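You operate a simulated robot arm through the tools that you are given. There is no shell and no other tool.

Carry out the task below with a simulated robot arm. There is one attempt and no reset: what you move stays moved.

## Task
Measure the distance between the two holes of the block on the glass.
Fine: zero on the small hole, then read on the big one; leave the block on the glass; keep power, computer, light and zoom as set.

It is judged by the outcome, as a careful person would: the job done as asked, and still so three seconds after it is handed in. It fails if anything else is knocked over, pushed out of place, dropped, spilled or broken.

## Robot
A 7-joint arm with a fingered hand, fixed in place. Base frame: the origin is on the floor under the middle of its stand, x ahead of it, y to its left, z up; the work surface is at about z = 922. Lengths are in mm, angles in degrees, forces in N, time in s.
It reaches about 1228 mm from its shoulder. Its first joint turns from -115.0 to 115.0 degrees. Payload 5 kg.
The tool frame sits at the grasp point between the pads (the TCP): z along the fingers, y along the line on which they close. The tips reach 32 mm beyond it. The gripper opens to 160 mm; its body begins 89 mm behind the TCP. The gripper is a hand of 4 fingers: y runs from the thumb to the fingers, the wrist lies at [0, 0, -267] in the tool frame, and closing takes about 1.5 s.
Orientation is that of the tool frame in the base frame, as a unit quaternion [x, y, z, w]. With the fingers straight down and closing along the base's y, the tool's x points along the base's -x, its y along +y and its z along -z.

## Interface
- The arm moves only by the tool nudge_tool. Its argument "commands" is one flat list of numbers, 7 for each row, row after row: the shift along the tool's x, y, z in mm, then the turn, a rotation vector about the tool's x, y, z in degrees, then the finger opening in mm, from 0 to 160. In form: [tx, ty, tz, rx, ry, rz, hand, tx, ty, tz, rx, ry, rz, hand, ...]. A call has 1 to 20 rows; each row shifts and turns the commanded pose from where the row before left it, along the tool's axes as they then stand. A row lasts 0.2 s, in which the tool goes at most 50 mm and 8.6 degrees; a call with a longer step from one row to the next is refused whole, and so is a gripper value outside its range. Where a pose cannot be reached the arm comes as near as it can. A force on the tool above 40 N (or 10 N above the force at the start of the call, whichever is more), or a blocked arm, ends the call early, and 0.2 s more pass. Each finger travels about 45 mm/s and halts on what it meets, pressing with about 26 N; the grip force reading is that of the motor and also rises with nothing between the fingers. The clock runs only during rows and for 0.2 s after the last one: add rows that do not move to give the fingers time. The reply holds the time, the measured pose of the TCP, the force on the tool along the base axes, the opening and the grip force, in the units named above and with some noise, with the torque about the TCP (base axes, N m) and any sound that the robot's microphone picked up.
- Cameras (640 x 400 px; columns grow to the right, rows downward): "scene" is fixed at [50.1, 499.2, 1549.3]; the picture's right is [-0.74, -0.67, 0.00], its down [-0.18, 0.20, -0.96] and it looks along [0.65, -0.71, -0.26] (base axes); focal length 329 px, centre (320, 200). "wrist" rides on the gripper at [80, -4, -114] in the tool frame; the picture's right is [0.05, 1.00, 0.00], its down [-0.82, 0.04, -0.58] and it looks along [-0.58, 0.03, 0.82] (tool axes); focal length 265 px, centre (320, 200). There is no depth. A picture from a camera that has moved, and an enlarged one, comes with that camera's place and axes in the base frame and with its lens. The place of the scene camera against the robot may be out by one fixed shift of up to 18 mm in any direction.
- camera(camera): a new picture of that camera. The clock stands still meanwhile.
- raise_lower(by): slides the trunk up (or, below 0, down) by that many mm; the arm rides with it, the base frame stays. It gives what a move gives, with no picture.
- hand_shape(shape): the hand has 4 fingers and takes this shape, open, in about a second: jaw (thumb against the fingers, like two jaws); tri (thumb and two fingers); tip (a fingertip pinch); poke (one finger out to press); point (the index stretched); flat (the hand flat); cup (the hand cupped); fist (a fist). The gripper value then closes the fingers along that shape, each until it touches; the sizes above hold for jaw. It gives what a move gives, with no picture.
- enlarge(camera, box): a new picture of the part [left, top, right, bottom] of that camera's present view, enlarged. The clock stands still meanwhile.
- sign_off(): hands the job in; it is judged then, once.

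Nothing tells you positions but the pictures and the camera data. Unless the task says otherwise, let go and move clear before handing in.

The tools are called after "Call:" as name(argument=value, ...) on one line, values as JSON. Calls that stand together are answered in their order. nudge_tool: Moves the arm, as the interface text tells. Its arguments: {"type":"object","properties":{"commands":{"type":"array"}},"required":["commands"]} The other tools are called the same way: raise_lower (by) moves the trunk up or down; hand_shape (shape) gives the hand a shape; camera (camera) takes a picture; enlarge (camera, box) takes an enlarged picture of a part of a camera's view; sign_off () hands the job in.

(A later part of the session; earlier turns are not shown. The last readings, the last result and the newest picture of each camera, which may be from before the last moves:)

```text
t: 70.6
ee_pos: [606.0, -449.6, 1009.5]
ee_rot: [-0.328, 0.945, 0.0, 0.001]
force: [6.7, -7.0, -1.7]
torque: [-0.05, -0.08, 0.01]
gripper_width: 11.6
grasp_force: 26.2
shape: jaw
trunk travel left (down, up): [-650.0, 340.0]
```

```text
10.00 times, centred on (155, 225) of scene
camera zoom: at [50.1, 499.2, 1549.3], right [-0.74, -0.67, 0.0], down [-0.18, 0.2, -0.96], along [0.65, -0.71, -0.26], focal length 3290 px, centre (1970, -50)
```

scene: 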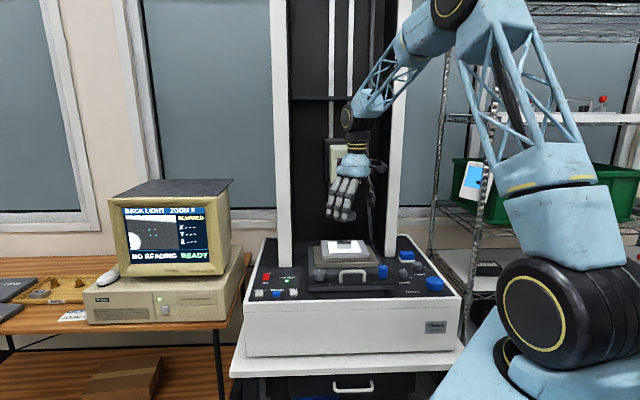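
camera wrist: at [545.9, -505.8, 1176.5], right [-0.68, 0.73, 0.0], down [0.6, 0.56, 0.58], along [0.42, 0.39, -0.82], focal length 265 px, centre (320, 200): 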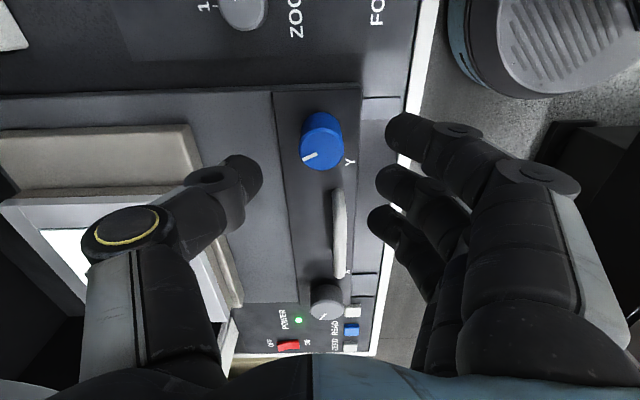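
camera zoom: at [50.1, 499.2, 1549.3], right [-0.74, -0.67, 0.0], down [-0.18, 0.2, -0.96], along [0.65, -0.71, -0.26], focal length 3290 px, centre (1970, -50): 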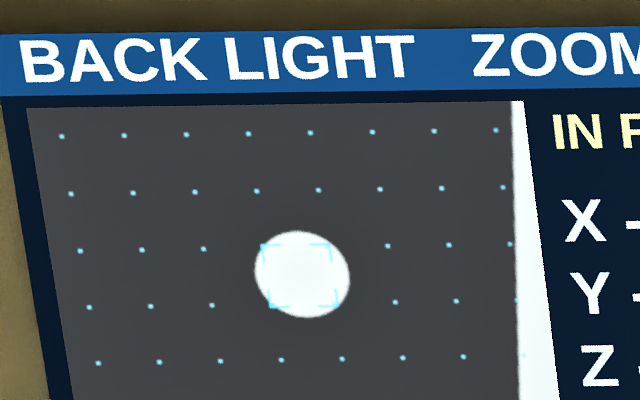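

Call:
nudge_tool(commands=[0, 0, 0, 0, 0, 1.8, 20, 0, 0, 0, 0, 0, 0, 20, 0, 0, 0, 0, 0, 0, 30, 0, 0, 0, 0, 0, 0, 45, 0, 0, 0, 0, 0, 0, 60, 0, 0, 0, 0, 0, 0, 65, 0, 0, 0, 0, 0, 0, 65, 0, 0, 0, 0, 0, 0, 65])

Call:
enlarge(camera="scene", box=[125, 205, 185, 245])

```text
t: 72.4
ee_pos: [605.4, -447.9, 1009.8]
ee_rot: [-0.313, 0.95, 0.0, 0.002]
force: [0.1, 0.2, 0.0]
torque: [-0.03, 0.0, -0.01]
gripper_width: 64.1
grasp_force: 0.1
shape: jaw
trunk travel left (down, up): [-650.0, 340.0]
```

```text
10.00 times, centred on (155, 225) of scene
camera zoom: at [50.1, 499.2, 1549.3], right [-0.74, -0.67, 0.0], down [-0.18, 0.2, -0.96], along [0.65, -0.71, -0.26], focal length 3290 px, centre (1970, -50)
```

zoom: 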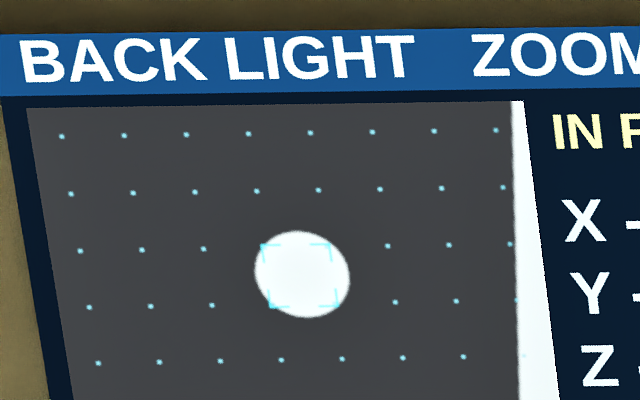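

The small hole is centred on the bracket to within about 0.2 mm. I'll rise, square the hand and make the poke shape, then see where the fingertip is.

Call:
nudge_tool(commands=[0, 0, -15, 0, 0, 0, 65, 0, 0, -20, 0, 0, 0, 65, 0, 0, -35, 0, 0, 0, 65, 0, 0, -40, 0, 0, 0, 65, 0, 0, -30, 0, 0, 0, 65, 0, 0, 0, 0, 0, 8.5, 65, 0, 0, 0, 0, 0, 8.5, 65, 0, 0, 0, 0, 0, 8.5, 65, 0, 0, 0, 0, 0, 8.5, 65, 0, 0, 0, 0, 0, 2.5, 65, -40, 30, 0, 0, 0, 0, 65, -40, 30, 0, 0, 0, 0, 65, -40, 30, 0, 0, 0, 0, 65, -40, 30, 0, 0, 0, 0, 65, -40, 30, 0, 0, 0, 0, 65, -40, 30, 0, 0, 0, 0, 65, 0, 30, 0, 0, 0, 0, 65, 0, 30, 0, 0, 0, 0, 65, 0, 0, 0, 0, 0, 0, 65])

Call:
hand_shape(shape="poke")

Call:
camera(camera="wrist")

Call:
camera(camera="scene")

```text
t: 76.4
ee_pos: [844.3, -210.2, 1150.8]
ee_rot: [0.001, 1.0, 0.002, 0.001]
force: [0.2, -0.3, 1.6]
torque: [-0.01, 0.0, 0.0]
gripper_width: 64.3
grasp_force: 0.0
shape: jaw
trunk travel left (down, up): [-650.0, 340.0]
```

```text
t: 77.3
ee_pos: [844.8, -207.6, 1151.2]
ee_rot: [0.0, 1.0, 0.001, 0.002]
force: [-0.2, 0.4, -0.3]
torque: [-0.01, 0.01, 0.0]
gripper_width: 0.0
grasp_force: 0.0
shape: poke
trunk travel left (down, up): [-650.0, 340.0]
```

```text
taken
camera wrist: at [765.0, -213.9, 1263.9], right [-0.05, 1.0, 0.0], down [0.81, 0.04, 0.58], along [0.58, 0.03, -0.82], focal length 265 px, centre (320, 200)
```

wrist: 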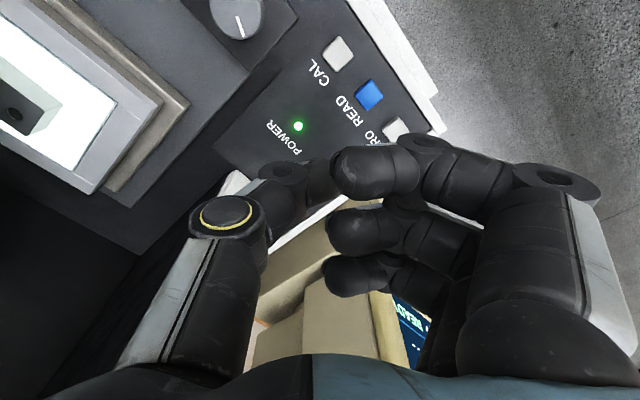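

```text
taken
```

scene: 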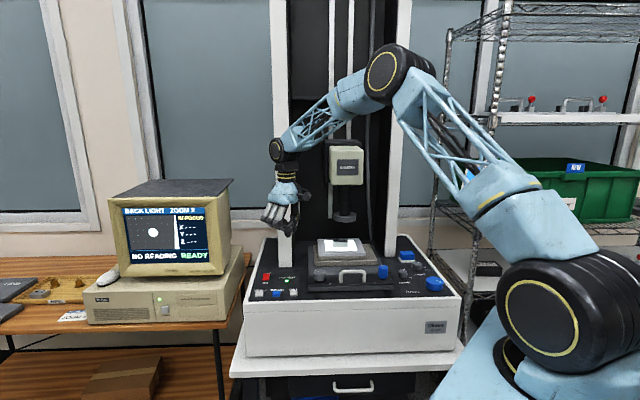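

The hand took the poke shape. I'll look closely at how the fingers lie.

Call:
enlarge(camera="scene", box=[250, 160, 330, 250])

Call:
enlarge(camera="scene", box=[110, 190, 240, 275])

Call:
nudge_tool(commands=[0, 0, 0, 0, 0, 0, 160, 0, 0, 0, 0, 0, 0, 160, 0, 0, 0, 0, 0, 0, 160, 0, 0, 0, 0, 0, 0, 160, 0, 0, 0, 0, 0, 0, 160])

Call:
enlarge(camera="scene", box=[250, 160, 330, 250])

Call:
camera(camera="wrist")

```text
4.44 times, centred on (290, 205) of scene
camera zoom: at [50.1, 499.2, 1549.3], right [-0.74, -0.67, 0.0], down [-0.18, 0.2, -0.96], along [0.65, -0.71, -0.26], focal length 1462 px, centre (453, 178)
```

zoom: 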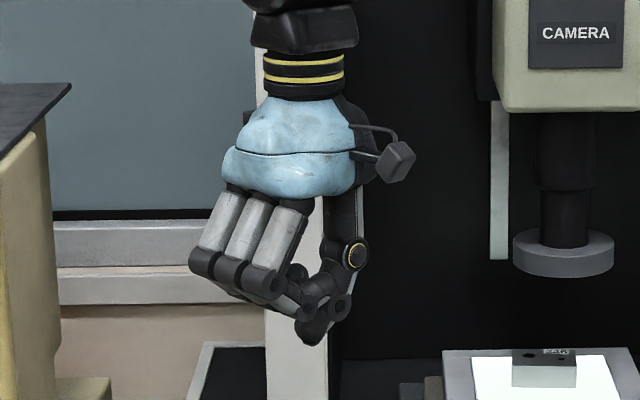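

```text
4.71 times, centred on (175, 232) of scene
camera zoom: at [50.1, 499.2, 1549.3], right [-0.74, -0.67, 0.0], down [-0.18, 0.2, -0.96], along [0.65, -0.71, -0.26], focal length 1548 px, centre (1002, 47)
```

zoom: 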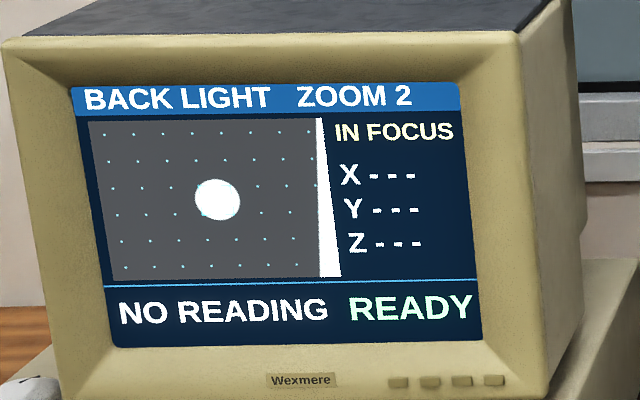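

```text
t: 78.5
ee_pos: [844.3, -209.1, 1151.4]
ee_rot: [-0.001, 1.0, 0.001, 0.001]
force: [-0.1, 0.5, -0.8]
torque: [0.03, -0.01, -0.01]
gripper_width: 0.1
grasp_force: 0.0
shape: poke
trunk travel left (down, up): [-650.0, 340.0]
```

```text
4.44 times, centred on (290, 205) of scene
camera zoom: at [50.1, 499.2, 1549.3], right [-0.74, -0.67, 0.0], down [-0.18, 0.2, -0.96], along [0.65, -0.71, -0.26], focal length 1462 px, centre (453, 178)
```

zoom: 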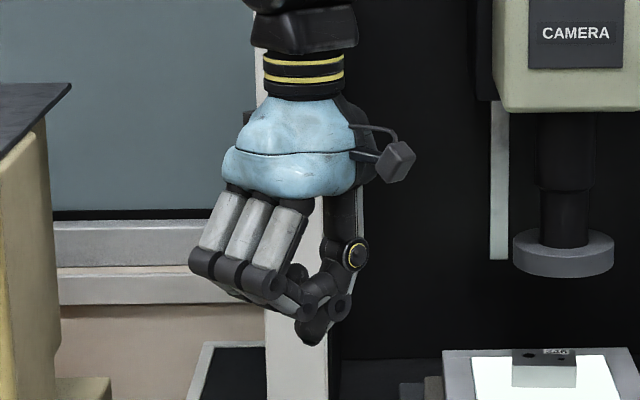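

```text
taken
camera wrist: at [765.0, -214.0, 1263.9], right [-0.05, 1.0, 0.0], down [0.81, 0.04, 0.58], along [0.58, 0.03, -0.82], focal length 265 px, centre (320, 200)
```

wrist: 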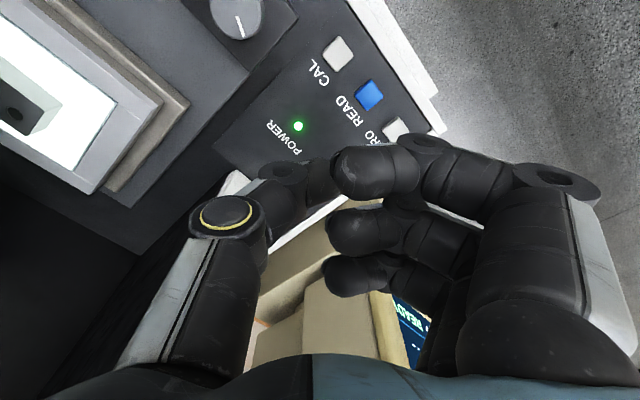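

The poke shape bunches the fingertips together. I'll compare it with the point shape, which stretches the index finger.

Call:
hand_shape(shape="point")

Call:
enlarge(camera="scene", box=[250, 160, 330, 250])

Call:
camera(camera="wrist")

```text
t: 79.4
ee_pos: [844.7, -207.9, 1151.4]
ee_rot: [0.0, 1.0, 0.001, 0.001]
force: [0.7, 0.5, 0.4]
torque: [0.02, 0.0, 0.01]
gripper_width: 152.1
grasp_force: 0.1
shape: point
trunk travel left (down, up): [-650.0, 340.0]
```

```text
4.44 times, centred on (290, 205) of scene
camera zoom: at [50.1, 499.2, 1549.3], right [-0.74, -0.67, 0.0], down [-0.18, 0.2, -0.96], along [0.65, -0.71, -0.26], focal length 1462 px, centre (453, 178)
```

zoom: 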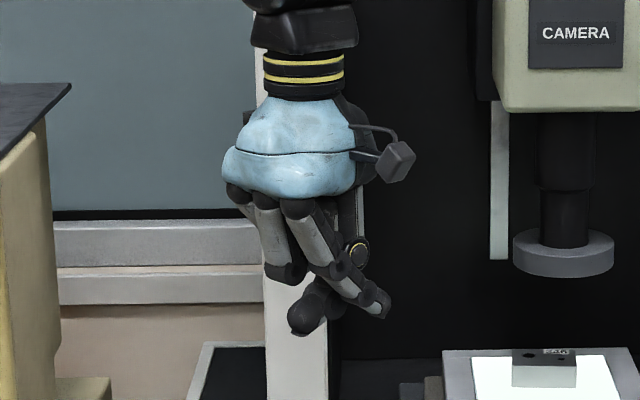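

```text
taken
camera wrist: at [765.0, -214.0, 1263.9], right [-0.05, 1.0, 0.0], down [0.81, 0.04, 0.58], along [0.58, 0.03, -0.82], focal length 265 px, centre (320, 200)
```

wrist: 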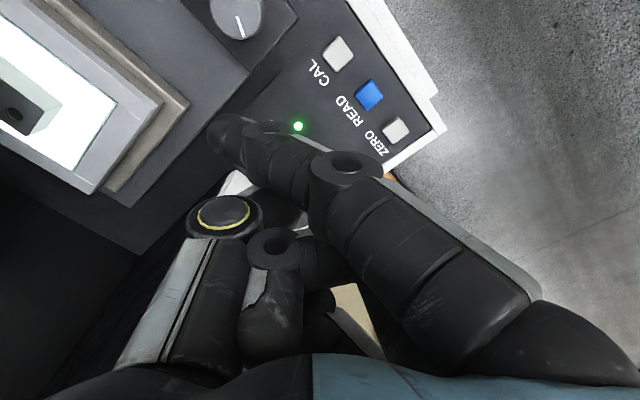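

The fingers may still be settling. I'll let a moment pass and look again.

Call:
nudge_tool(commands=[0, 0, 0, 0, 0, 0, 160, 0, 0, 0, 0, 0, 0, 160, 0, 0, 0, 0, 0, 0, 160, 0, 0, 0, 0, 0, 0, 160])

Call:
enlarge(camera="scene", box=[250, 160, 330, 250])

Call:
camera(camera="wrist")

```text
t: 80.4
ee_pos: [844.4, -210.3, 1150.9]
ee_rot: [0.0, 1.0, 0.001, 0.001]
force: [0.0, 0.5, 0.2]
torque: [-0.05, -0.02, -0.01]
gripper_width: 152.2
grasp_force: 0.0
shape: point
trunk travel left (down, up): [-650.0, 340.0]
```

```text
4.44 times, centred on (290, 205) of scene
camera zoom: at [50.1, 499.2, 1549.3], right [-0.74, -0.67, 0.0], down [-0.18, 0.2, -0.96], along [0.65, -0.71, -0.26], focal length 1462 px, centre (453, 178)
```

zoom: 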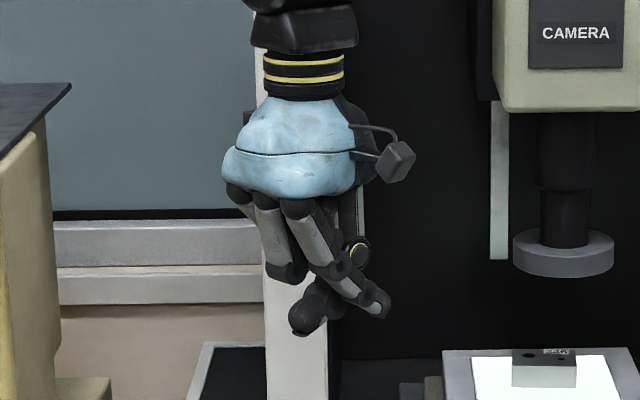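

```text
taken
camera wrist: at [765.0, -214.0, 1263.9], right [-0.05, 1.0, 0.0], down [0.81, 0.04, 0.58], along [0.58, 0.03, -0.82], focal length 265 px, centre (320, 200)
```

wrist: 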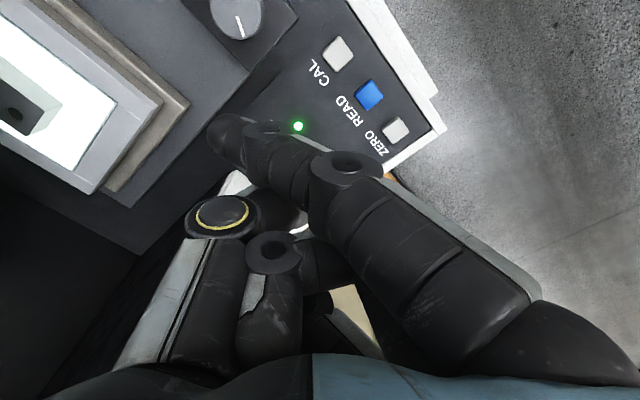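

The poke shape puts one fingertip lowest, on the tool axis about 32 mm beyond the TCP. I'll use that and move above the ZERO button, staying well clear.

Call:
hand_shape(shape="poke")

Call:
nudge_tool(commands=[-13, 33.5, 0, 0, 0, 0, 0, -13, 33.5, 0, 0, 0, 0, 0, -13, 33.5, 0, 0, 0, 0, 0, 0, 0, 40, 0, 0, 0, 0, 0, 0, 40, 0, 0, 0, 0, 0, 0, 40, 0, 0, 0, 0, 0, 0, 20, 0, 0, 0, 0, 0, 0, 0, 0, 0, 0, 0])

Call:
camera(camera="wrist")

Call:
enlarge(camera="scene", box=[235, 210, 325, 310])

```text
t: 81.3
ee_pos: [845.3, -208.7, 1150.7]
ee_rot: [0.0, 1.0, 0.0, 0.0]
force: [-0.2, -0.6, -0.3]
torque: [0.0, 0.0, 0.01]
gripper_width: 0.1
grasp_force: 0.0
shape: poke
trunk travel left (down, up): [-650.0, 340.0]
```

```text
t: 83.1
ee_pos: [885.6, -107.9, 1009.9]
ee_rot: [0.0, 1.0, 0.001, 0.001]
force: [0.6, 0.3, 0.8]
torque: [0.01, -0.01, 0.02]
gripper_width: 0.0
grasp_force: 0.0
shape: jaw
trunk travel left (down, up): [-650.0, 340.0]
```

```text
taken
camera wrist: at [805.3, -112.2, 1121.9], right [-0.05, 1.0, 0.0], down [0.81, 0.04, 0.58], along [0.58, 0.03, -0.82], focal length 265 px, centre (320, 200)
```

wrist: 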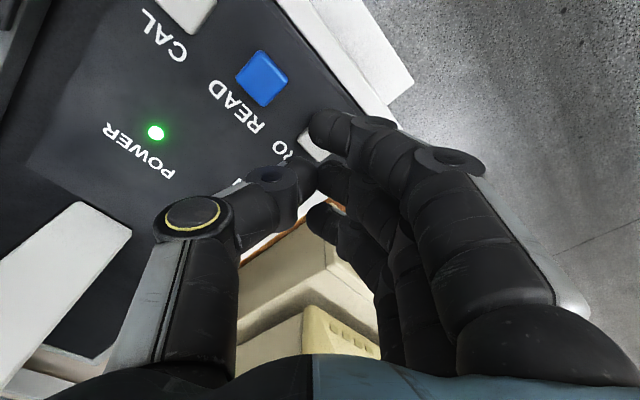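

```text
4.00 times, centred on (280, 260) of scene
camera zoom: at [50.1, 499.2, 1549.3], right [-0.74, -0.67, 0.0], down [-0.18, 0.2, -0.96], along [0.65, -0.71, -0.26], focal length 1316 px, centre (480, -40)
```

zoom: 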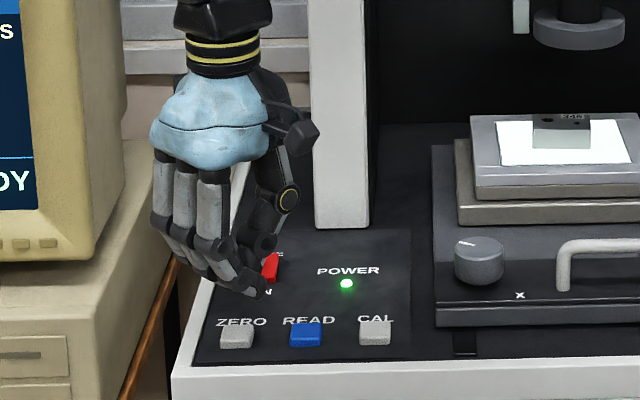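

A gripper value of 0 turned the hand back into the jaw shape. I'll set poke again and keep the value at 160 so it stays.

Call:
hand_shape(shape="poke")

Call:
camera(camera="wrist")

Call:
enlarge(camera="wrist", box=[240, 90, 420, 220])

Call:
enlarge(camera="scene", box=[235, 210, 325, 310])

```text
t: 84.0
ee_pos: [885.1, -107.4, 1008.9]
ee_rot: [0.0, 1.0, 0.002, 0.001]
force: [-0.7, 0.1, -0.3]
torque: [-0.03, 0.0, 0.01]
gripper_width: 0.0
grasp_force: 0.0
shape: poke
trunk travel left (down, up): [-650.0, 340.0]
```

```text
taken
camera wrist: at [805.3, -112.2, 1121.9], right [-0.05, 1.0, 0.0], down [0.81, 0.04, 0.58], along [0.58, 0.03, -0.82], focal length 265 px, centre (320, 200)
```

wrist: 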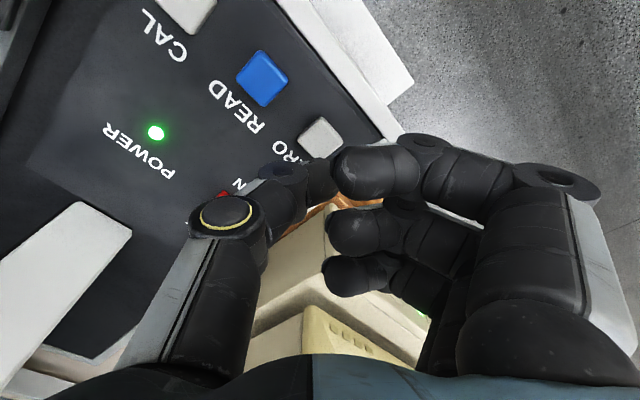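

```text
3.08 times, centred on (330, 155) of wrist
camera zoom: at [805.3, -112.2, 1121.9], right [-0.05, 1.0, 0.0], down [0.81, 0.04, 0.58], along [0.58, 0.03, -0.82], focal length 817 px, centre (289, 338)
```

zoom: 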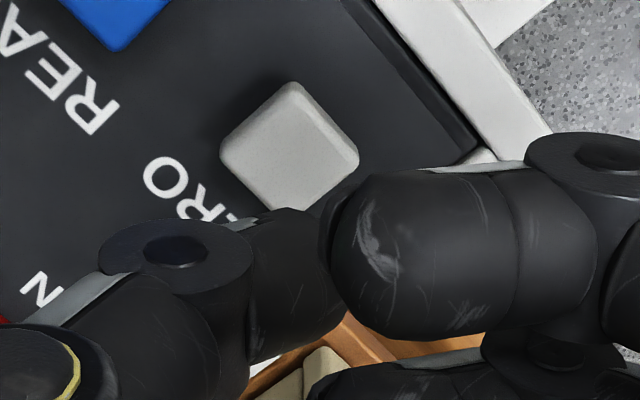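

```text
4.00 times, centred on (280, 260) of scene
camera zoom: at [50.1, 499.2, 1549.3], right [-0.74, -0.67, 0.0], down [-0.18, 0.2, -0.96], along [0.65, -0.71, -0.26], focal length 1316 px, centre (480, -40)
```

zoom: 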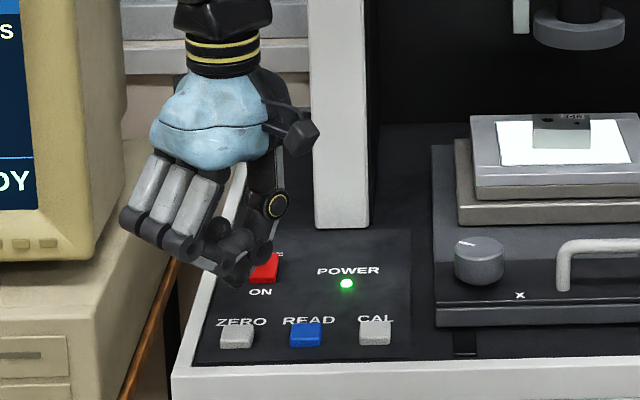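

The grasp point is right above ZERO at about (886, -108), with its top near z = 920. I'll lower most of the way and then in small steps, watching the force and the screen.

Call:
nudge_tool(commands=[-1, 0, 15, 0, 0, 0, 160, 0, 0, 15, 0, 0, 0, 160, 0, 0, 12, 0, 0, 0, 160, 0, 0, 6, 0, 0, 0, 160, 0, 0, 0, 0, 0, 0, 160])

Call:
camera(camera="wrist")

Call:
enlarge(camera="scene", box=[235, 240, 325, 310])

```text
t: 85.2
ee_pos: [885.7, -108.6, 961.9]
ee_rot: [0.0, 1.0, -0.001, 0.002]
force: [0.0, -0.4, 1.2]
torque: [-0.02, 0.0, -0.03]
gripper_width: 0.1
grasp_force: 0.0
shape: poke
trunk travel left (down, up): [-650.0, 340.0]
heard: click
```

```text
taken
camera wrist: at [805.7, -113.3, 1075.2], right [-0.05, 1.0, 0.0], down [0.81, 0.04, 0.58], along [0.58, 0.03, -0.82], focal length 265 px, centre (320, 200)
```

wrist: 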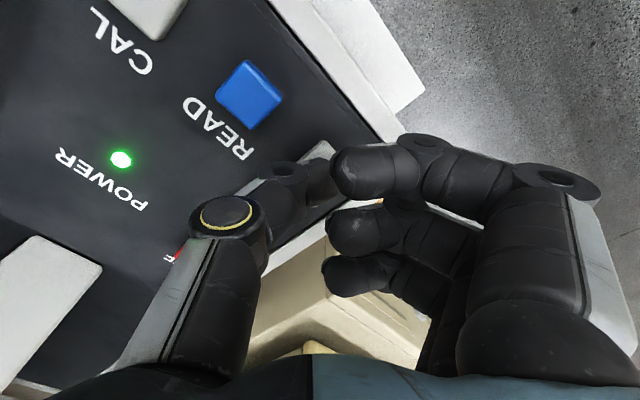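

```text
5.71 times, centred on (280, 275) of scene
camera zoom: at [50.1, 499.2, 1549.3], right [-0.74, -0.67, 0.0], down [-0.18, 0.2, -0.96], along [0.65, -0.71, -0.26], focal length 1880 px, centre (549, -229)
```

zoom: 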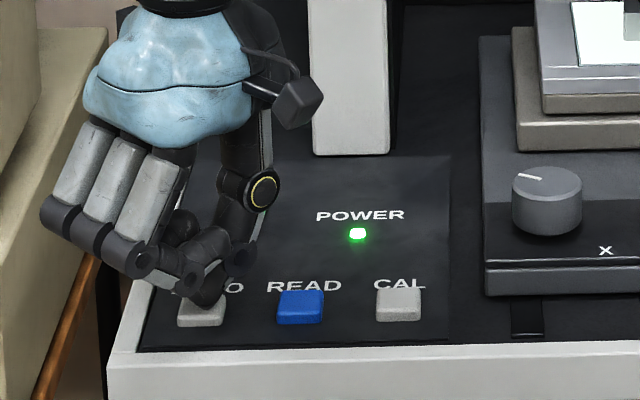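

I heard a click, so I'll check the screen.

Call:
enlarge(camera="scene", box=[110, 190, 240, 275])

```text
4.71 times, centred on (175, 232) of scene
camera zoom: at [50.1, 499.2, 1549.3], right [-0.74, -0.67, 0.0], down [-0.18, 0.2, -0.96], along [0.65, -0.71, -0.26], focal length 1548 px, centre (1002, 47)
```

zoom: 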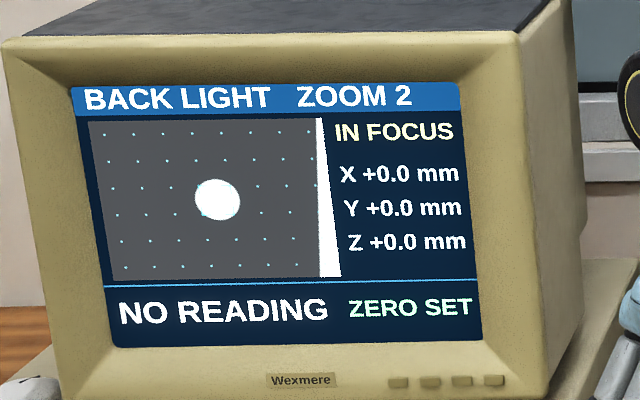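

ZERO is set and X, Y, Z all read +0.0 mm. I'll lift straight off, return to the jaw shape and go back to the X knob.

Call:
nudge_tool(commands=[0, 0, -15, 0, 0, 0, 160, 0, 0, -30, 0, 0, 0, 160, 0, 0, -40, 0, 0, 0, 160, 0, 0, -40, 0, 0, 0, 160, 0, 0, 0, 0, 0, 0, 160])

Call:
hand_shape(shape="jaw")

Call:
nudge_tool(commands=[24.4, -35.7, 0, 0, 0, 0, 85, 24.4, -35.7, 0, 0, 0, 0, 85, 24.4, -35.7, 0, 0, 0, 0, 85, 24.4, -35.7, 0, 0, 0, 0, 85, 24.4, -35.7, 0, 0, 0, 0, 85, 0, 0, 0, 0, 0, -7.5, 85, 0, 0, 0, 0, 0, -7.5, 85, 0, 0, 0, 0, 0, -7.5, 85, 0, 0, 0, 0, 0, -7.5, 85, 0, 0, 0, 0, 0, -7.5, 85, 0, 0, 0, 0, 0, -7.5, 85, 0, 0, 0, 0, 0, -7.5, 85, 0, 0, 0, 0, 0, -7.5, 85, 0, 0, 20, 0, 0, 0, 85, 0, 0, 20, 0, 0, 0, 85, 0, 0, 0, 0, 0, 0, 85])

Call:
camera(camera="wrist")

Call:
enlarge(camera="scene", box=[110, 190, 240, 275])

```text
t: 86.4
ee_pos: [888.0, -106.1, 1086.9]
ee_rot: [0.0, 1.0, 0.001, 0.0]
force: [-1.2, 0.7, 0.0]
torque: [-0.03, -0.01, 0.02]
gripper_width: 0.4
grasp_force: 0.1
shape: poke
trunk travel left (down, up): [-650.0, 340.0]
```

```text
t: 87.3
ee_pos: [888.0, -105.7, 1085.8]
ee_rot: [0.0, 1.0, 0.001, 0.0]
force: [0.0, -0.5, -0.1]
torque: [0.01, 0.04, 0.03]
gripper_width: 160.1
grasp_force: 0.1
shape: jaw
trunk travel left (down, up): [-650.0, 340.0]
```

```text
t: 90.7
ee_pos: [764.0, -287.0, 1047.2]
ee_rot: [-0.5, 0.866, 0.0, 0.001]
force: [-0.1, 1.0, 0.1]
torque: [-0.01, 0.02, 0.02]
gripper_width: 85.9
grasp_force: 0.1
shape: jaw
trunk travel left (down, up): [-650.0, 340.0]
```

```text
taken
camera wrist: at [727.5, -358.6, 1160.4], right [-0.89, 0.45, 0.0], down [0.37, 0.73, 0.58], along [0.26, 0.51, -0.82], focal length 265 px, centre (320, 200)
```

wrist: 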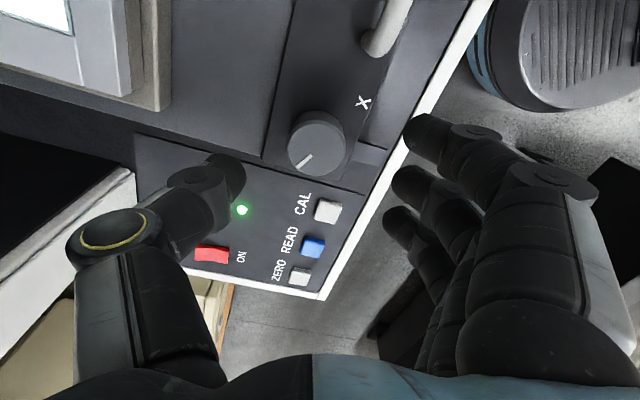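

```text
4.71 times, centred on (175, 232) of scene
camera zoom: at [50.1, 499.2, 1549.3], right [-0.74, -0.67, 0.0], down [-0.18, 0.2, -0.96], along [0.65, -0.71, -0.26], focal length 1548 px, centre (1002, 47)
```

zoom: 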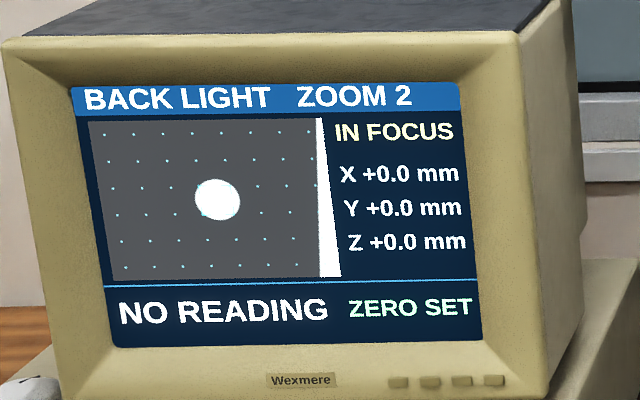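

The zero holds. I'll check the centring over the X knob before going down.

Call:
enlarge(camera="wrist", box=[250, 90, 390, 190])

```text
4.00 times, centred on (320, 140) of wrist
camera zoom: at [727.5, -358.6, 1160.4], right [-0.89, 0.45, 0.0], down [0.37, 0.73, 0.58], along [0.26, 0.51, -0.82], focal length 1062 px, centre (320, 440)
```

zoom: 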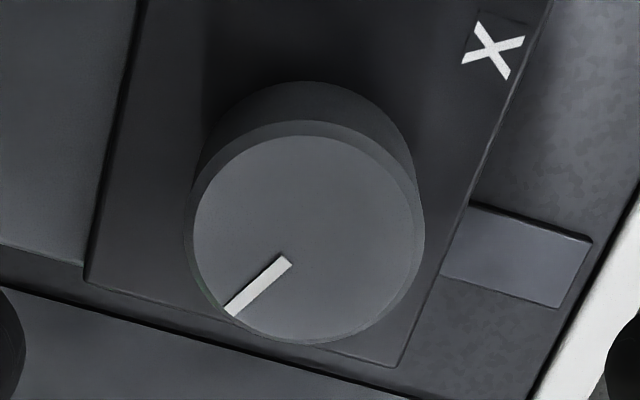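

The knob is about 2–3 mm off centre here. I'll correct that, descend, grip and turn clockwise in stages.

Call:
nudge_tool(commands=[2, -2.8, 10, 0, 0, 0, 85, 0, 0, 12, 0, 0, 0, 80, 0, 0, 11, 0, 0, 0, 80, 0, 0, 9, 0, 0, 0, 80, 0, 0, 0, 0, 0, 0, 60, 0, 0, 0, 0, 0, 0, 45, 0, 0, 0, 0, 0, 0, 36, 0, 0, 0, 0, 0, 0, 30, 0, 0, 0, 0, 0, 0, 30, 0, 0, 0, 0, 0, 0, 30])

Call:
nudge_tool(commands=[0, 0, 0, 0, 0, 6, 30, 0, 0, 0, 0, 0, 6, 30, 0, 0, 0, 0, 0, 6, 30, 0, 0, 0, 0, 0, 6, 30, 0, 0, 0, 0, 0, 6, 30, 0, 0, 0, 0, 0, 6, 30, 0, 0, 0, 0, 0, 6, 30, 0, 0, 0, 0, 0, 6, 30, 0, 0, 0, 0, 0, 6, 30, 0, 0, 0, 0, 0, 6, 30, 0, 0, 0, 0, 0, 0, 30])

Call:
enlarge(camera="scene", box=[110, 190, 240, 275])

Call:
camera(camera="wrist")

```text
t: 92.9
ee_pos: [765.6, -289.2, 1006.6]
ee_rot: [-0.5, 0.866, 0.0, 0.002]
force: [3.0, -1.5, -0.5]
torque: [-0.02, -0.05, 0.08]
gripper_width: 22.9
grasp_force: 21.5
shape: jaw
trunk travel left (down, up): [-650.0, 340.0]
```

```text
t: 95.3
ee_pos: [764.5, -289.5, 1005.3]
ee_rot: [0.001, 1.0, 0.002, 0.001]
force: [-10.9, 2.2, 5.1]
torque: [0.11, 0.16, 0.08]
gripper_width: 22.5
grasp_force: 26.0
shape: jaw
trunk travel left (down, up): [-650.0, 340.0]
```

```text
4.71 times, centred on (175, 232) of scene
camera zoom: at [50.1, 499.2, 1549.3], right [-0.74, -0.67, 0.0], down [-0.18, 0.2, -0.96], along [0.65, -0.71, -0.26], focal length 1548 px, centre (1002, 47)
```

zoom: 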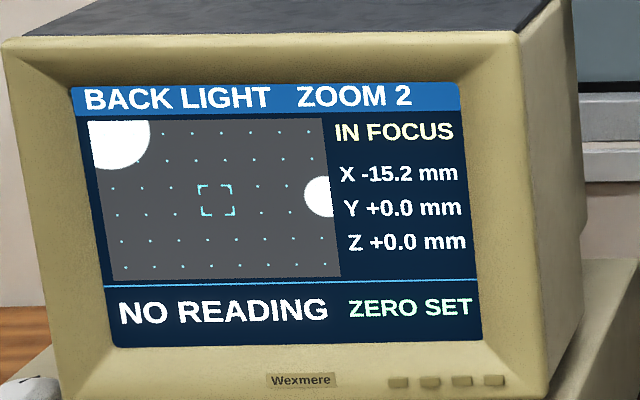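

```text
taken
camera wrist: at [683.8, -293.7, 1117.6], right [-0.05, 1.0, 0.0], down [0.81, 0.04, 0.58], along [0.58, 0.03, -0.82], focal length 265 px, centre (320, 200)
```

wrist: 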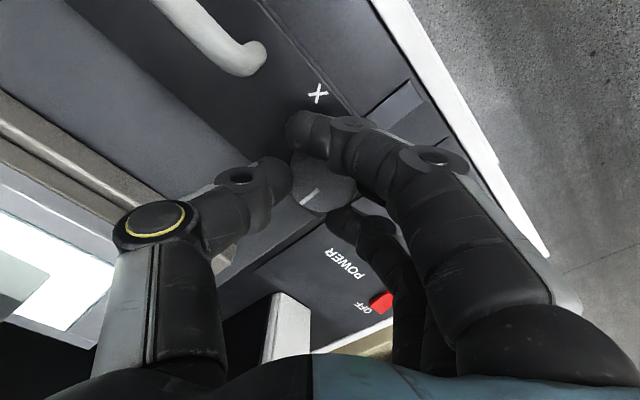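

60 degrees gave -15.2 mm, and the big hole is now at the top left. It needs about 57 degrees more on X, so I'll continue in stages.

Call:
nudge_tool(commands=[0, 0, 0, 0, 0, 6, 30, 0, 0, 0, 0, 0, 6, 30, 0, 0, 0, 0, 0, 6, 30, 0, 0, 0, 0, 0, 6, 30, 0, 0, 0, 0, 0, 6, 30, 0, 0, 0, 0, 0, 0, 30])

Call:
enlarge(camera="scene", box=[110, 190, 240, 275])

```text
t: 96.7
ee_pos: [762.7, -288.3, 1004.3]
ee_rot: [0.259, 0.966, 0.001, 0.0]
force: [-19.0, 11.8, 0.0]
torque: [0.3, 0.38, 0.12]
gripper_width: 22.1
grasp_force: 26.0
shape: jaw
trunk travel left (down, up): [-650.0, 340.0]
```

```text
4.71 times, centred on (175, 232) of scene
camera zoom: at [50.1, 499.2, 1549.3], right [-0.74, -0.67, 0.0], down [-0.18, 0.2, -0.96], along [0.65, -0.71, -0.26], focal length 1548 px, centre (1002, 47)
```

zoom: 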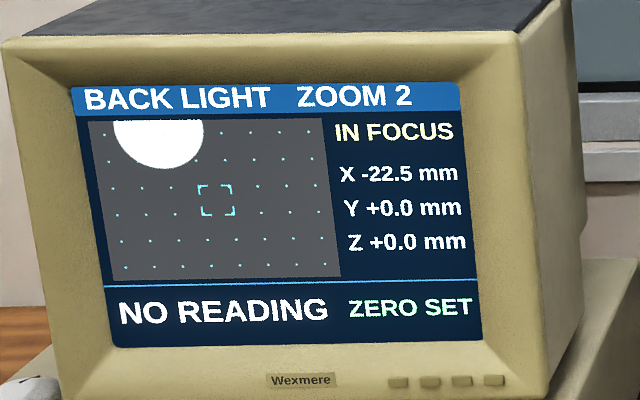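

X is at -22.5 mm and needs about 7 mm more. I'll relieve the side force a little and turn another 27 degrees.

Call:
nudge_tool(commands=[1.5, 0, 0, 0, 0, 5, 30, 0, 0, 0, 0, 0, 5, 30, 0, 0, 0, 0, 0, 5, 30, 0, 0, 0, 0, 0, 5, 30, 0, 0, 0, 0, 0, 0, 30])

Call:
enlarge(camera="scene", box=[110, 190, 240, 275])

```text
t: 97.9
ee_pos: [762.3, -287.5, 1005.5]
ee_rot: [0.422, 0.907, 0.001, 0.0]
force: [-14.2, 15.2, -2.8]
torque: [0.38, 0.28, 0.14]
gripper_width: 21.5
grasp_force: 25.5
shape: jaw
trunk travel left (down, up): [-650.0, 340.0]
```

```text
4.71 times, centred on (175, 232) of scene
camera zoom: at [50.1, 499.2, 1549.3], right [-0.74, -0.67, 0.0], down [-0.18, 0.2, -0.96], along [0.65, -0.71, -0.26], focal length 1548 px, centre (1002, 47)
```

zoom: 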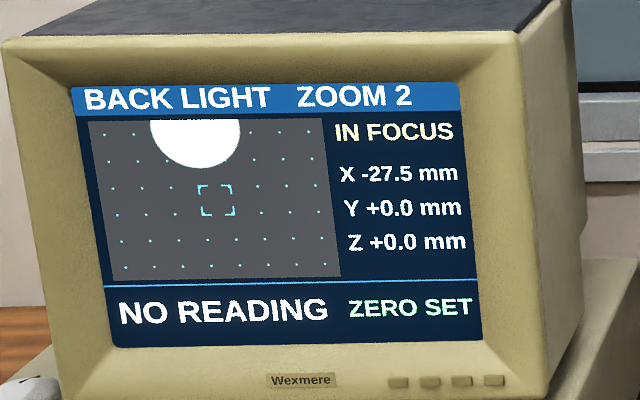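

Only about 1.6 mm is left on X. I'll turn 6 degrees more, then release and see where it settles.

Call:
nudge_tool(commands=[0, 0, 0, 0, 0, 3, 30, 0, 0, 0, 0, 0, 3, 30, 0, 0, 0, 0, 0, 0, 30, 0, 0, 0, 0, 0, 0, 40, 0, 0, 0, 0, 0, 0, 55, 0, 0, 0, 0, 0, 0, 70, 0, 0, 0, 0, 0, 0, 80, 0, 0, 0, 0, 0, 0, 80, 0, 0, 0, 0, 0, 0, 80])

Call:
enlarge(camera="scene", box=[110, 190, 240, 275])

```text
t: 99.9
ee_pos: [763.7, -289.4, 1005.1]
ee_rot: [0.469, 0.883, 0.001, 0.001]
force: [-0.1, 0.1, 0.0]
torque: [0.05, -0.02, -0.01]
gripper_width: 79.2
grasp_force: 0.1
shape: jaw
trunk travel left (down, up): [-650.0, 340.0]
```

```text
4.71 times, centred on (175, 232) of scene
camera zoom: at [50.1, 499.2, 1549.3], right [-0.74, -0.67, 0.0], down [-0.18, 0.2, -0.96], along [0.65, -0.71, -0.26], focal length 1548 px, centre (1002, 47)
```

zoom: 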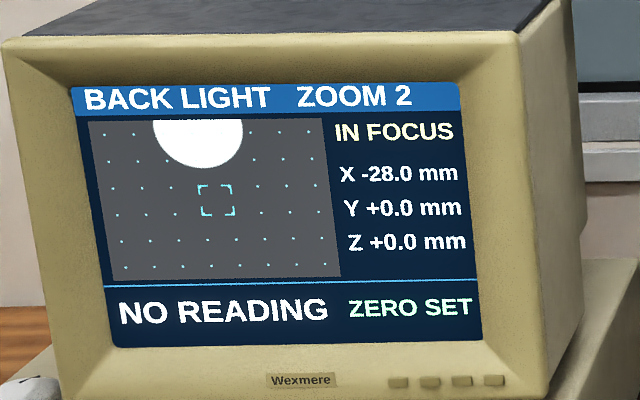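

X settled at -28.0 mm, with about 1.3 mm left for later. I'll rise, swing to -40 degrees and go over to the Y knob.

Call:
nudge_tool(commands=[0, 0, -15, 0, 0, 0, 80, 0, 0, -20, 0, 0, 0, 80, 0, 0, -25, 0, 0, 0, 80, 0, 0, 0, 0, 0, -8, 80, 0, 0, 0, 0, 0, -8, 80, 0, 0, 0, 0, 0, -8, 80, 0, 0, 0, 0, 0, -8, 80, 0, 0, 0, 0, 0, -8, 80, 0, 0, 0, 0, 0, -8, 80, 0, 0, 0, 0, 0, -8, 75, 0, 0, 0, 0, 0, -8, 70, 0, 0, 0, 0, 0, -8, 65, 0, 0, 0, 0, 0, -8, 65, 0, 0, 0, 0, 0, -8, 65, 0, 0, 0, 0, 0, -8, 65, 0, 0, 0, 0, 0, 0, 65])

Call:
nudge_tool(commands=[37.4, -3.5, 0, 0, 0, 0, 65, 37.4, -3.5, 0, 0, 0, 0, 65, 37.4, -3.5, 0, 0, 0, 0, 65, 37.4, -3.5, 0, 0, 0, 0, 65, 37.4, -3.5, 0, 0, 0, 0, 65, 37.4, -3.5, 0, 0, 0, 0, 65, 0, 0, 0, 0, 0, 0, 65, 0, 0, 0, 0, 0, 0, 65])

Call:
enlarge(camera="wrist", box=[260, 80, 400, 190])

Call:
camera(camera="wrist")

```text
t: 103.3
ee_pos: [764.0, -287.7, 1064.2]
ee_rot: [-0.343, 0.939, -0.001, 0.001]
force: [-0.8, 0.1, 0.2]
torque: [-0.02, 0.02, -0.02]
gripper_width: 65.7
grasp_force: 0.0
shape: jaw
trunk travel left (down, up): [-650.0, 340.0]
```

```text
t: 105.1
ee_pos: [606.9, -451.6, 1064.6]
ee_rot: [-0.342, 0.94, 0.0, 0.001]
force: [0.2, -0.3, 0.2]
torque: [-0.06, 0.02, 0.01]
gripper_width: 66.0
grasp_force: 0.1
shape: jaw
trunk travel left (down, up): [-650.0, 340.0]
```

```text
3.64 times, centred on (330, 135) of wrist
camera zoom: at [547.8, -506.4, 1177.0], right [-0.68, 0.73, 0.0], down [0.6, 0.56, 0.58], along [0.42, 0.39, -0.82], focal length 965 px, centre (284, 436)
```

zoom: 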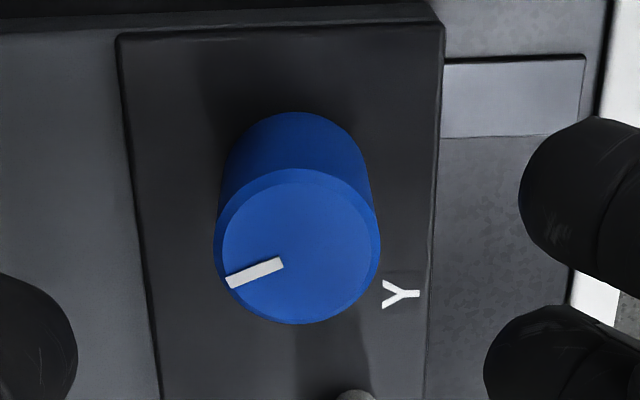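

```text
taken
camera wrist: at [547.8, -506.4, 1177.0], right [-0.68, 0.73, 0.0], down [0.6, 0.56, 0.58], along [0.42, 0.39, -0.82], focal length 265 px, centre (320, 200)
```

wrist: 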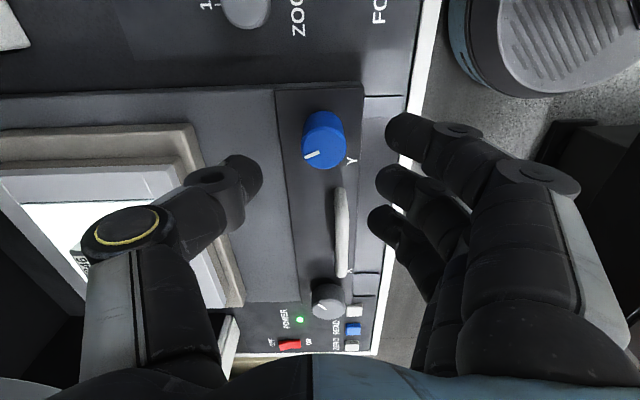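

The knob is about 2 mm toward the fingers. I'll correct, descend, grip, and turn 40 degrees clockwise.

Call:
nudge_tool(commands=[0, 1.8, 15, 0, 0, 0, 65, 0, 0, 15, 0, 0, 0, 65, 0, 0, 11, 0, 0, 0, 65, 0, 0, 7, 0, 0, 0, 65, 0, 0, 7, 0, 0, 0, 65, 0, 0, 0, 0, 0, 0, 50, 0, 0, 0, 0, 0, 0, 35, 0, 0, 0, 0, 0, 0, 25, 0, 0, 0, 0, 0, 0, 20, 0, 0, 0, 0, 0, 0, 20, 0, 0, 0, 0, 0, 0, 20])

Call:
nudge_tool(commands=[0, 0, 0, 0, 0, 5, 20, 0, 0, 0, 0, 0, 5, 20, 0, 0, 0, 0, 0, 5, 20, 0, 0, 0, 0, 0, 5, 20, 0, 0, 0, 0, 0, 5, 20, 0, 0, 0, 0, 0, 5, 20, 0, 0, 0, 0, 0, 5, 20, 0, 0, 0, 0, 0, 0, 20])

Call:
enlarge(camera="scene", box=[110, 190, 240, 275])

```text
t: 107.5
ee_pos: [606.6, -447.7, 1009.7]
ee_rot: [-0.342, 0.94, -0.001, 0.0]
force: [6.1, -8.1, -2.7]
torque: [-0.08, -0.06, -0.07]
gripper_width: 12.5
grasp_force: 26.3
shape: jaw
trunk travel left (down, up): [-650.0, 340.0]
```

```text
t: 109.3
ee_pos: [605.2, -448.1, 1009.7]
ee_rot: [-0.042, 0.999, 0.001, 0.001]
force: [12.7, -11.4, 7.5]
torque: [-0.14, -0.29, 0.04]
gripper_width: 12.4
grasp_force: 26.2
shape: jaw
trunk travel left (down, up): [-650.0, 340.0]
```

```text
4.71 times, centred on (175, 232) of scene
camera zoom: at [50.1, 499.2, 1549.3], right [-0.74, -0.67, 0.0], down [-0.18, 0.2, -0.96], along [0.65, -0.71, -0.26], focal length 1548 px, centre (1002, 47)
```

zoom: 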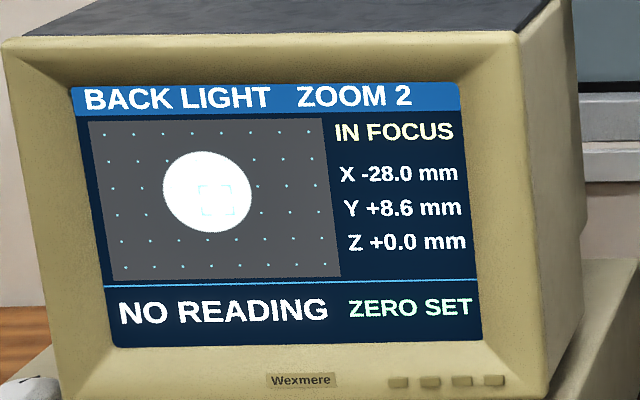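

The big hole is nearly centred. I'll turn 4 degrees more and examine closely.

Call:
nudge_tool(commands=[0, 0, 0, 0, 0, 4, 20, 0, 0, 0, 0, 0, 2, 20, 0, 0, 0, 0, 0, 0, 20])

Call:
enlarge(camera="scene", box=[125, 205, 185, 245])

Call:
nudge_tool(commands=[0, 0, 0, 0, 0, 0, 30, 0, 0, 0, 0, 0, 0, 45, 0, 0, 0, 0, 0, 0, 60, 0, 0, 0, 0, 0, 0, 65, 0, 0, 0, 0, 0, 0, 65, 0, 0, 0, 0, 0, 0, 65])

Call:
enlarge(camera="scene", box=[125, 205, 185, 245])

Call:
enlarge(camera="scene", box=[160, 205, 220, 265])

```text
t: 110.1
ee_pos: [603.7, -448.6, 1008.3]
ee_rot: [0.008, 1.0, 0.0, 0.001]
force: [16.5, -9.5, 7.3]
torque: [-0.09, -0.32, 0.0]
gripper_width: 12.3
grasp_force: 25.5
shape: jaw
trunk travel left (down, up): [-650.0, 340.0]
```

```text
10.00 times, centred on (155, 225) of scene
camera zoom: at [50.1, 499.2, 1549.3], right [-0.74, -0.67, 0.0], down [-0.18, 0.2, -0.96], along [0.65, -0.71, -0.26], focal length 3290 px, centre (1970, -50)
```

zoom: 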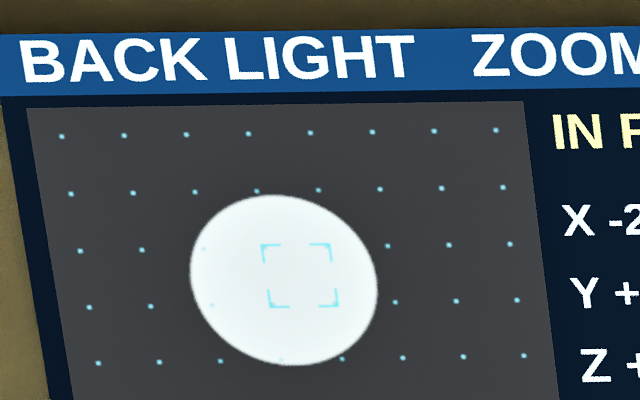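

```text
t: 111.5
ee_pos: [603.9, -448.6, 1009.5]
ee_rot: [0.009, 1.0, 0.001, 0.001]
force: [0.7, 0.0, 0.1]
torque: [-0.01, 0.0, 0.01]
gripper_width: 64.1
grasp_force: 0.1
shape: jaw
trunk travel left (down, up): [-650.0, 340.0]
```

```text
10.00 times, centred on (155, 225) of scene
camera zoom: at [50.1, 499.2, 1549.3], right [-0.74, -0.67, 0.0], down [-0.18, 0.2, -0.96], along [0.65, -0.71, -0.26], focal length 3290 px, centre (1970, -50)
```

zoom: 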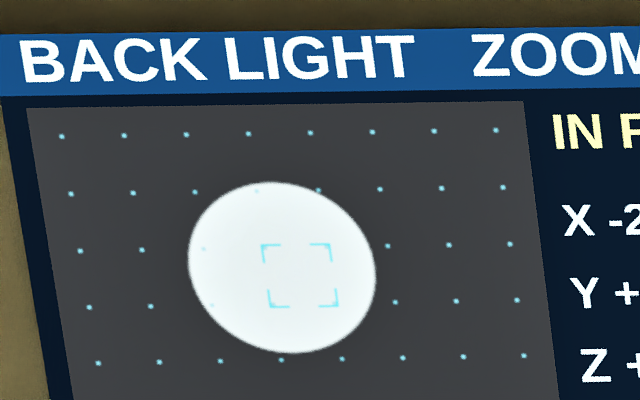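

```text
6.67 times, centred on (190, 235) of scene
camera zoom: at [50.1, 499.2, 1549.3], right [-0.74, -0.67, 0.0], down [-0.18, 0.2, -0.96], along [0.65, -0.71, -0.26], focal length 2193 px, centre (1187, -33)
```

zoom: 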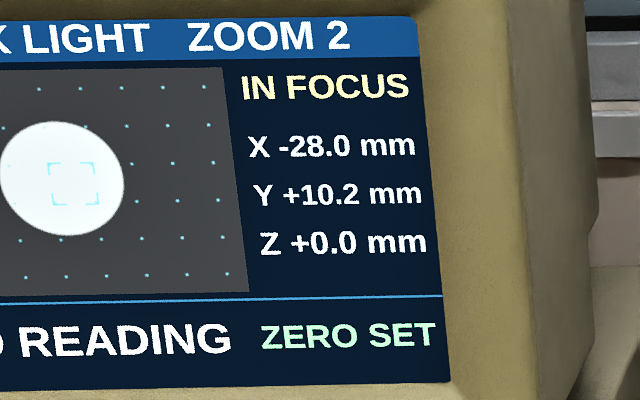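

After release it sprang back slightly and Y reads +10.2. The hole needs about 0.6 mm further down, so I'll regrip and compensate for the spring-back.

Call:
nudge_tool(commands=[0, 0, 0, 0, 0, 0, 50, 0, 0, 0, 0, 0, 0, 35, 0, 0, 0, 0, 0, 0, 25, 0, 0, 0, 0, 0, 0, 20, 0, 0, 0, 0, 0, 0, 20, 0, 0, 0, 0, 0, 0, 20])

Call:
enlarge(camera="scene", box=[125, 205, 185, 245])

```text
t: 112.9
ee_pos: [602.9, -449.8, 1009.1]
ee_rot: [0.01, 1.0, 0.0, 0.0]
force: [0.5, -8.0, -1.1]
torque: [-0.07, -0.02, -0.02]
gripper_width: 11.5
grasp_force: 25.8
shape: jaw
trunk travel left (down, up): [-650.0, 340.0]
```

```text
10.00 times, centred on (155, 225) of scene
camera zoom: at [50.1, 499.2, 1549.3], right [-0.74, -0.67, 0.0], down [-0.18, 0.2, -0.96], along [0.65, -0.71, -0.26], focal length 3290 px, centre (1970, -50)
```

zoom: 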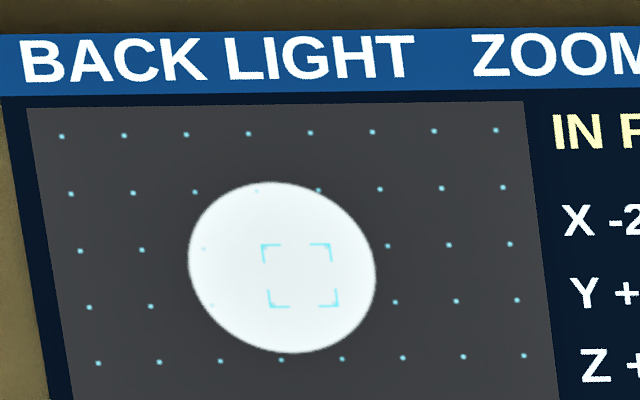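

Call:
nudge_tool(commands=[0, 0, 0, 0, 0, 2.8, 20, 0, 0, 0, 0, 0, 0, 20])

Call:
enlarge(camera="scene", box=[125, 205, 185, 245])

Call:
nudge_tool(commands=[0, 0, 0, 0, 0, 0, 30, 0, 0, 0, 0, 0, 0, 45, 0, 0, 0, 0, 0, 0, 60, 0, 0, 0, 0, 0, 0, 65, 0, 0, 0, 0, 0, 0, 65, 0, 0, 0, 0, 0, 0, 65])

Call:
enlarge(camera="scene", box=[125, 205, 185, 245])

```text
t: 113.5
ee_pos: [602.6, -449.5, 1008.9]
ee_rot: [0.034, 0.999, 0.001, 0.0]
force: [-3.4, -14.4, -1.5]
torque: [-0.16, 0.09, 0.03]
gripper_width: 11.5
grasp_force: 25.8
shape: jaw
trunk travel left (down, up): [-650.0, 340.0]
```

```text
10.00 times, centred on (155, 225) of scene
camera zoom: at [50.1, 499.2, 1549.3], right [-0.74, -0.67, 0.0], down [-0.18, 0.2, -0.96], along [0.65, -0.71, -0.26], focal length 3290 px, centre (1970, -50)
```

zoom: 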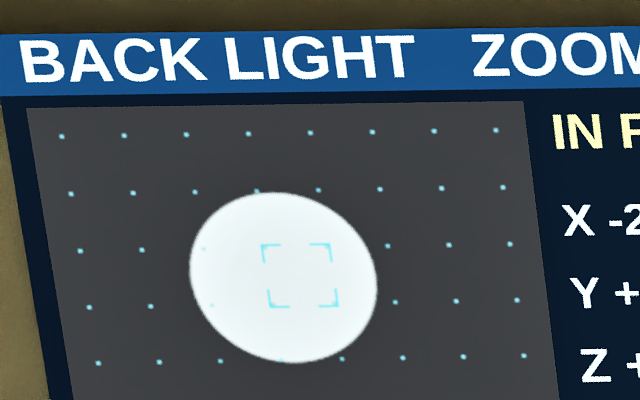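

```text
t: 114.9
ee_pos: [604.4, -448.6, 1009.0]
ee_rot: [0.034, 0.999, 0.001, 0.0]
force: [-0.1, -0.6, -0.5]
torque: [0.0, -0.04, -0.01]
gripper_width: 64.3
grasp_force: 0.1
shape: jaw
trunk travel left (down, up): [-650.0, 340.0]
```

```text
10.00 times, centred on (155, 225) of scene
camera zoom: at [50.1, 499.2, 1549.3], right [-0.74, -0.67, 0.0], down [-0.18, 0.2, -0.96], along [0.65, -0.71, -0.26], focal length 3290 px, centre (1970, -50)
```

zoom: 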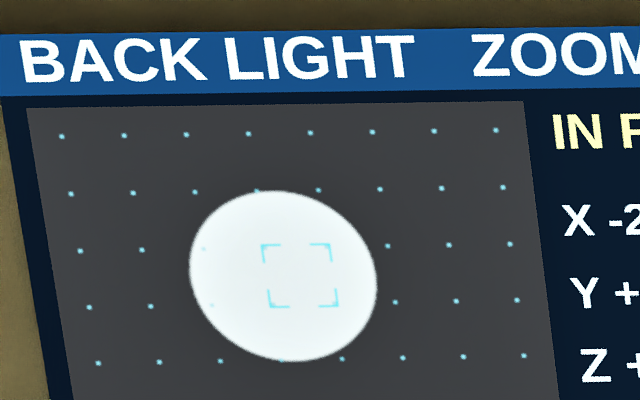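

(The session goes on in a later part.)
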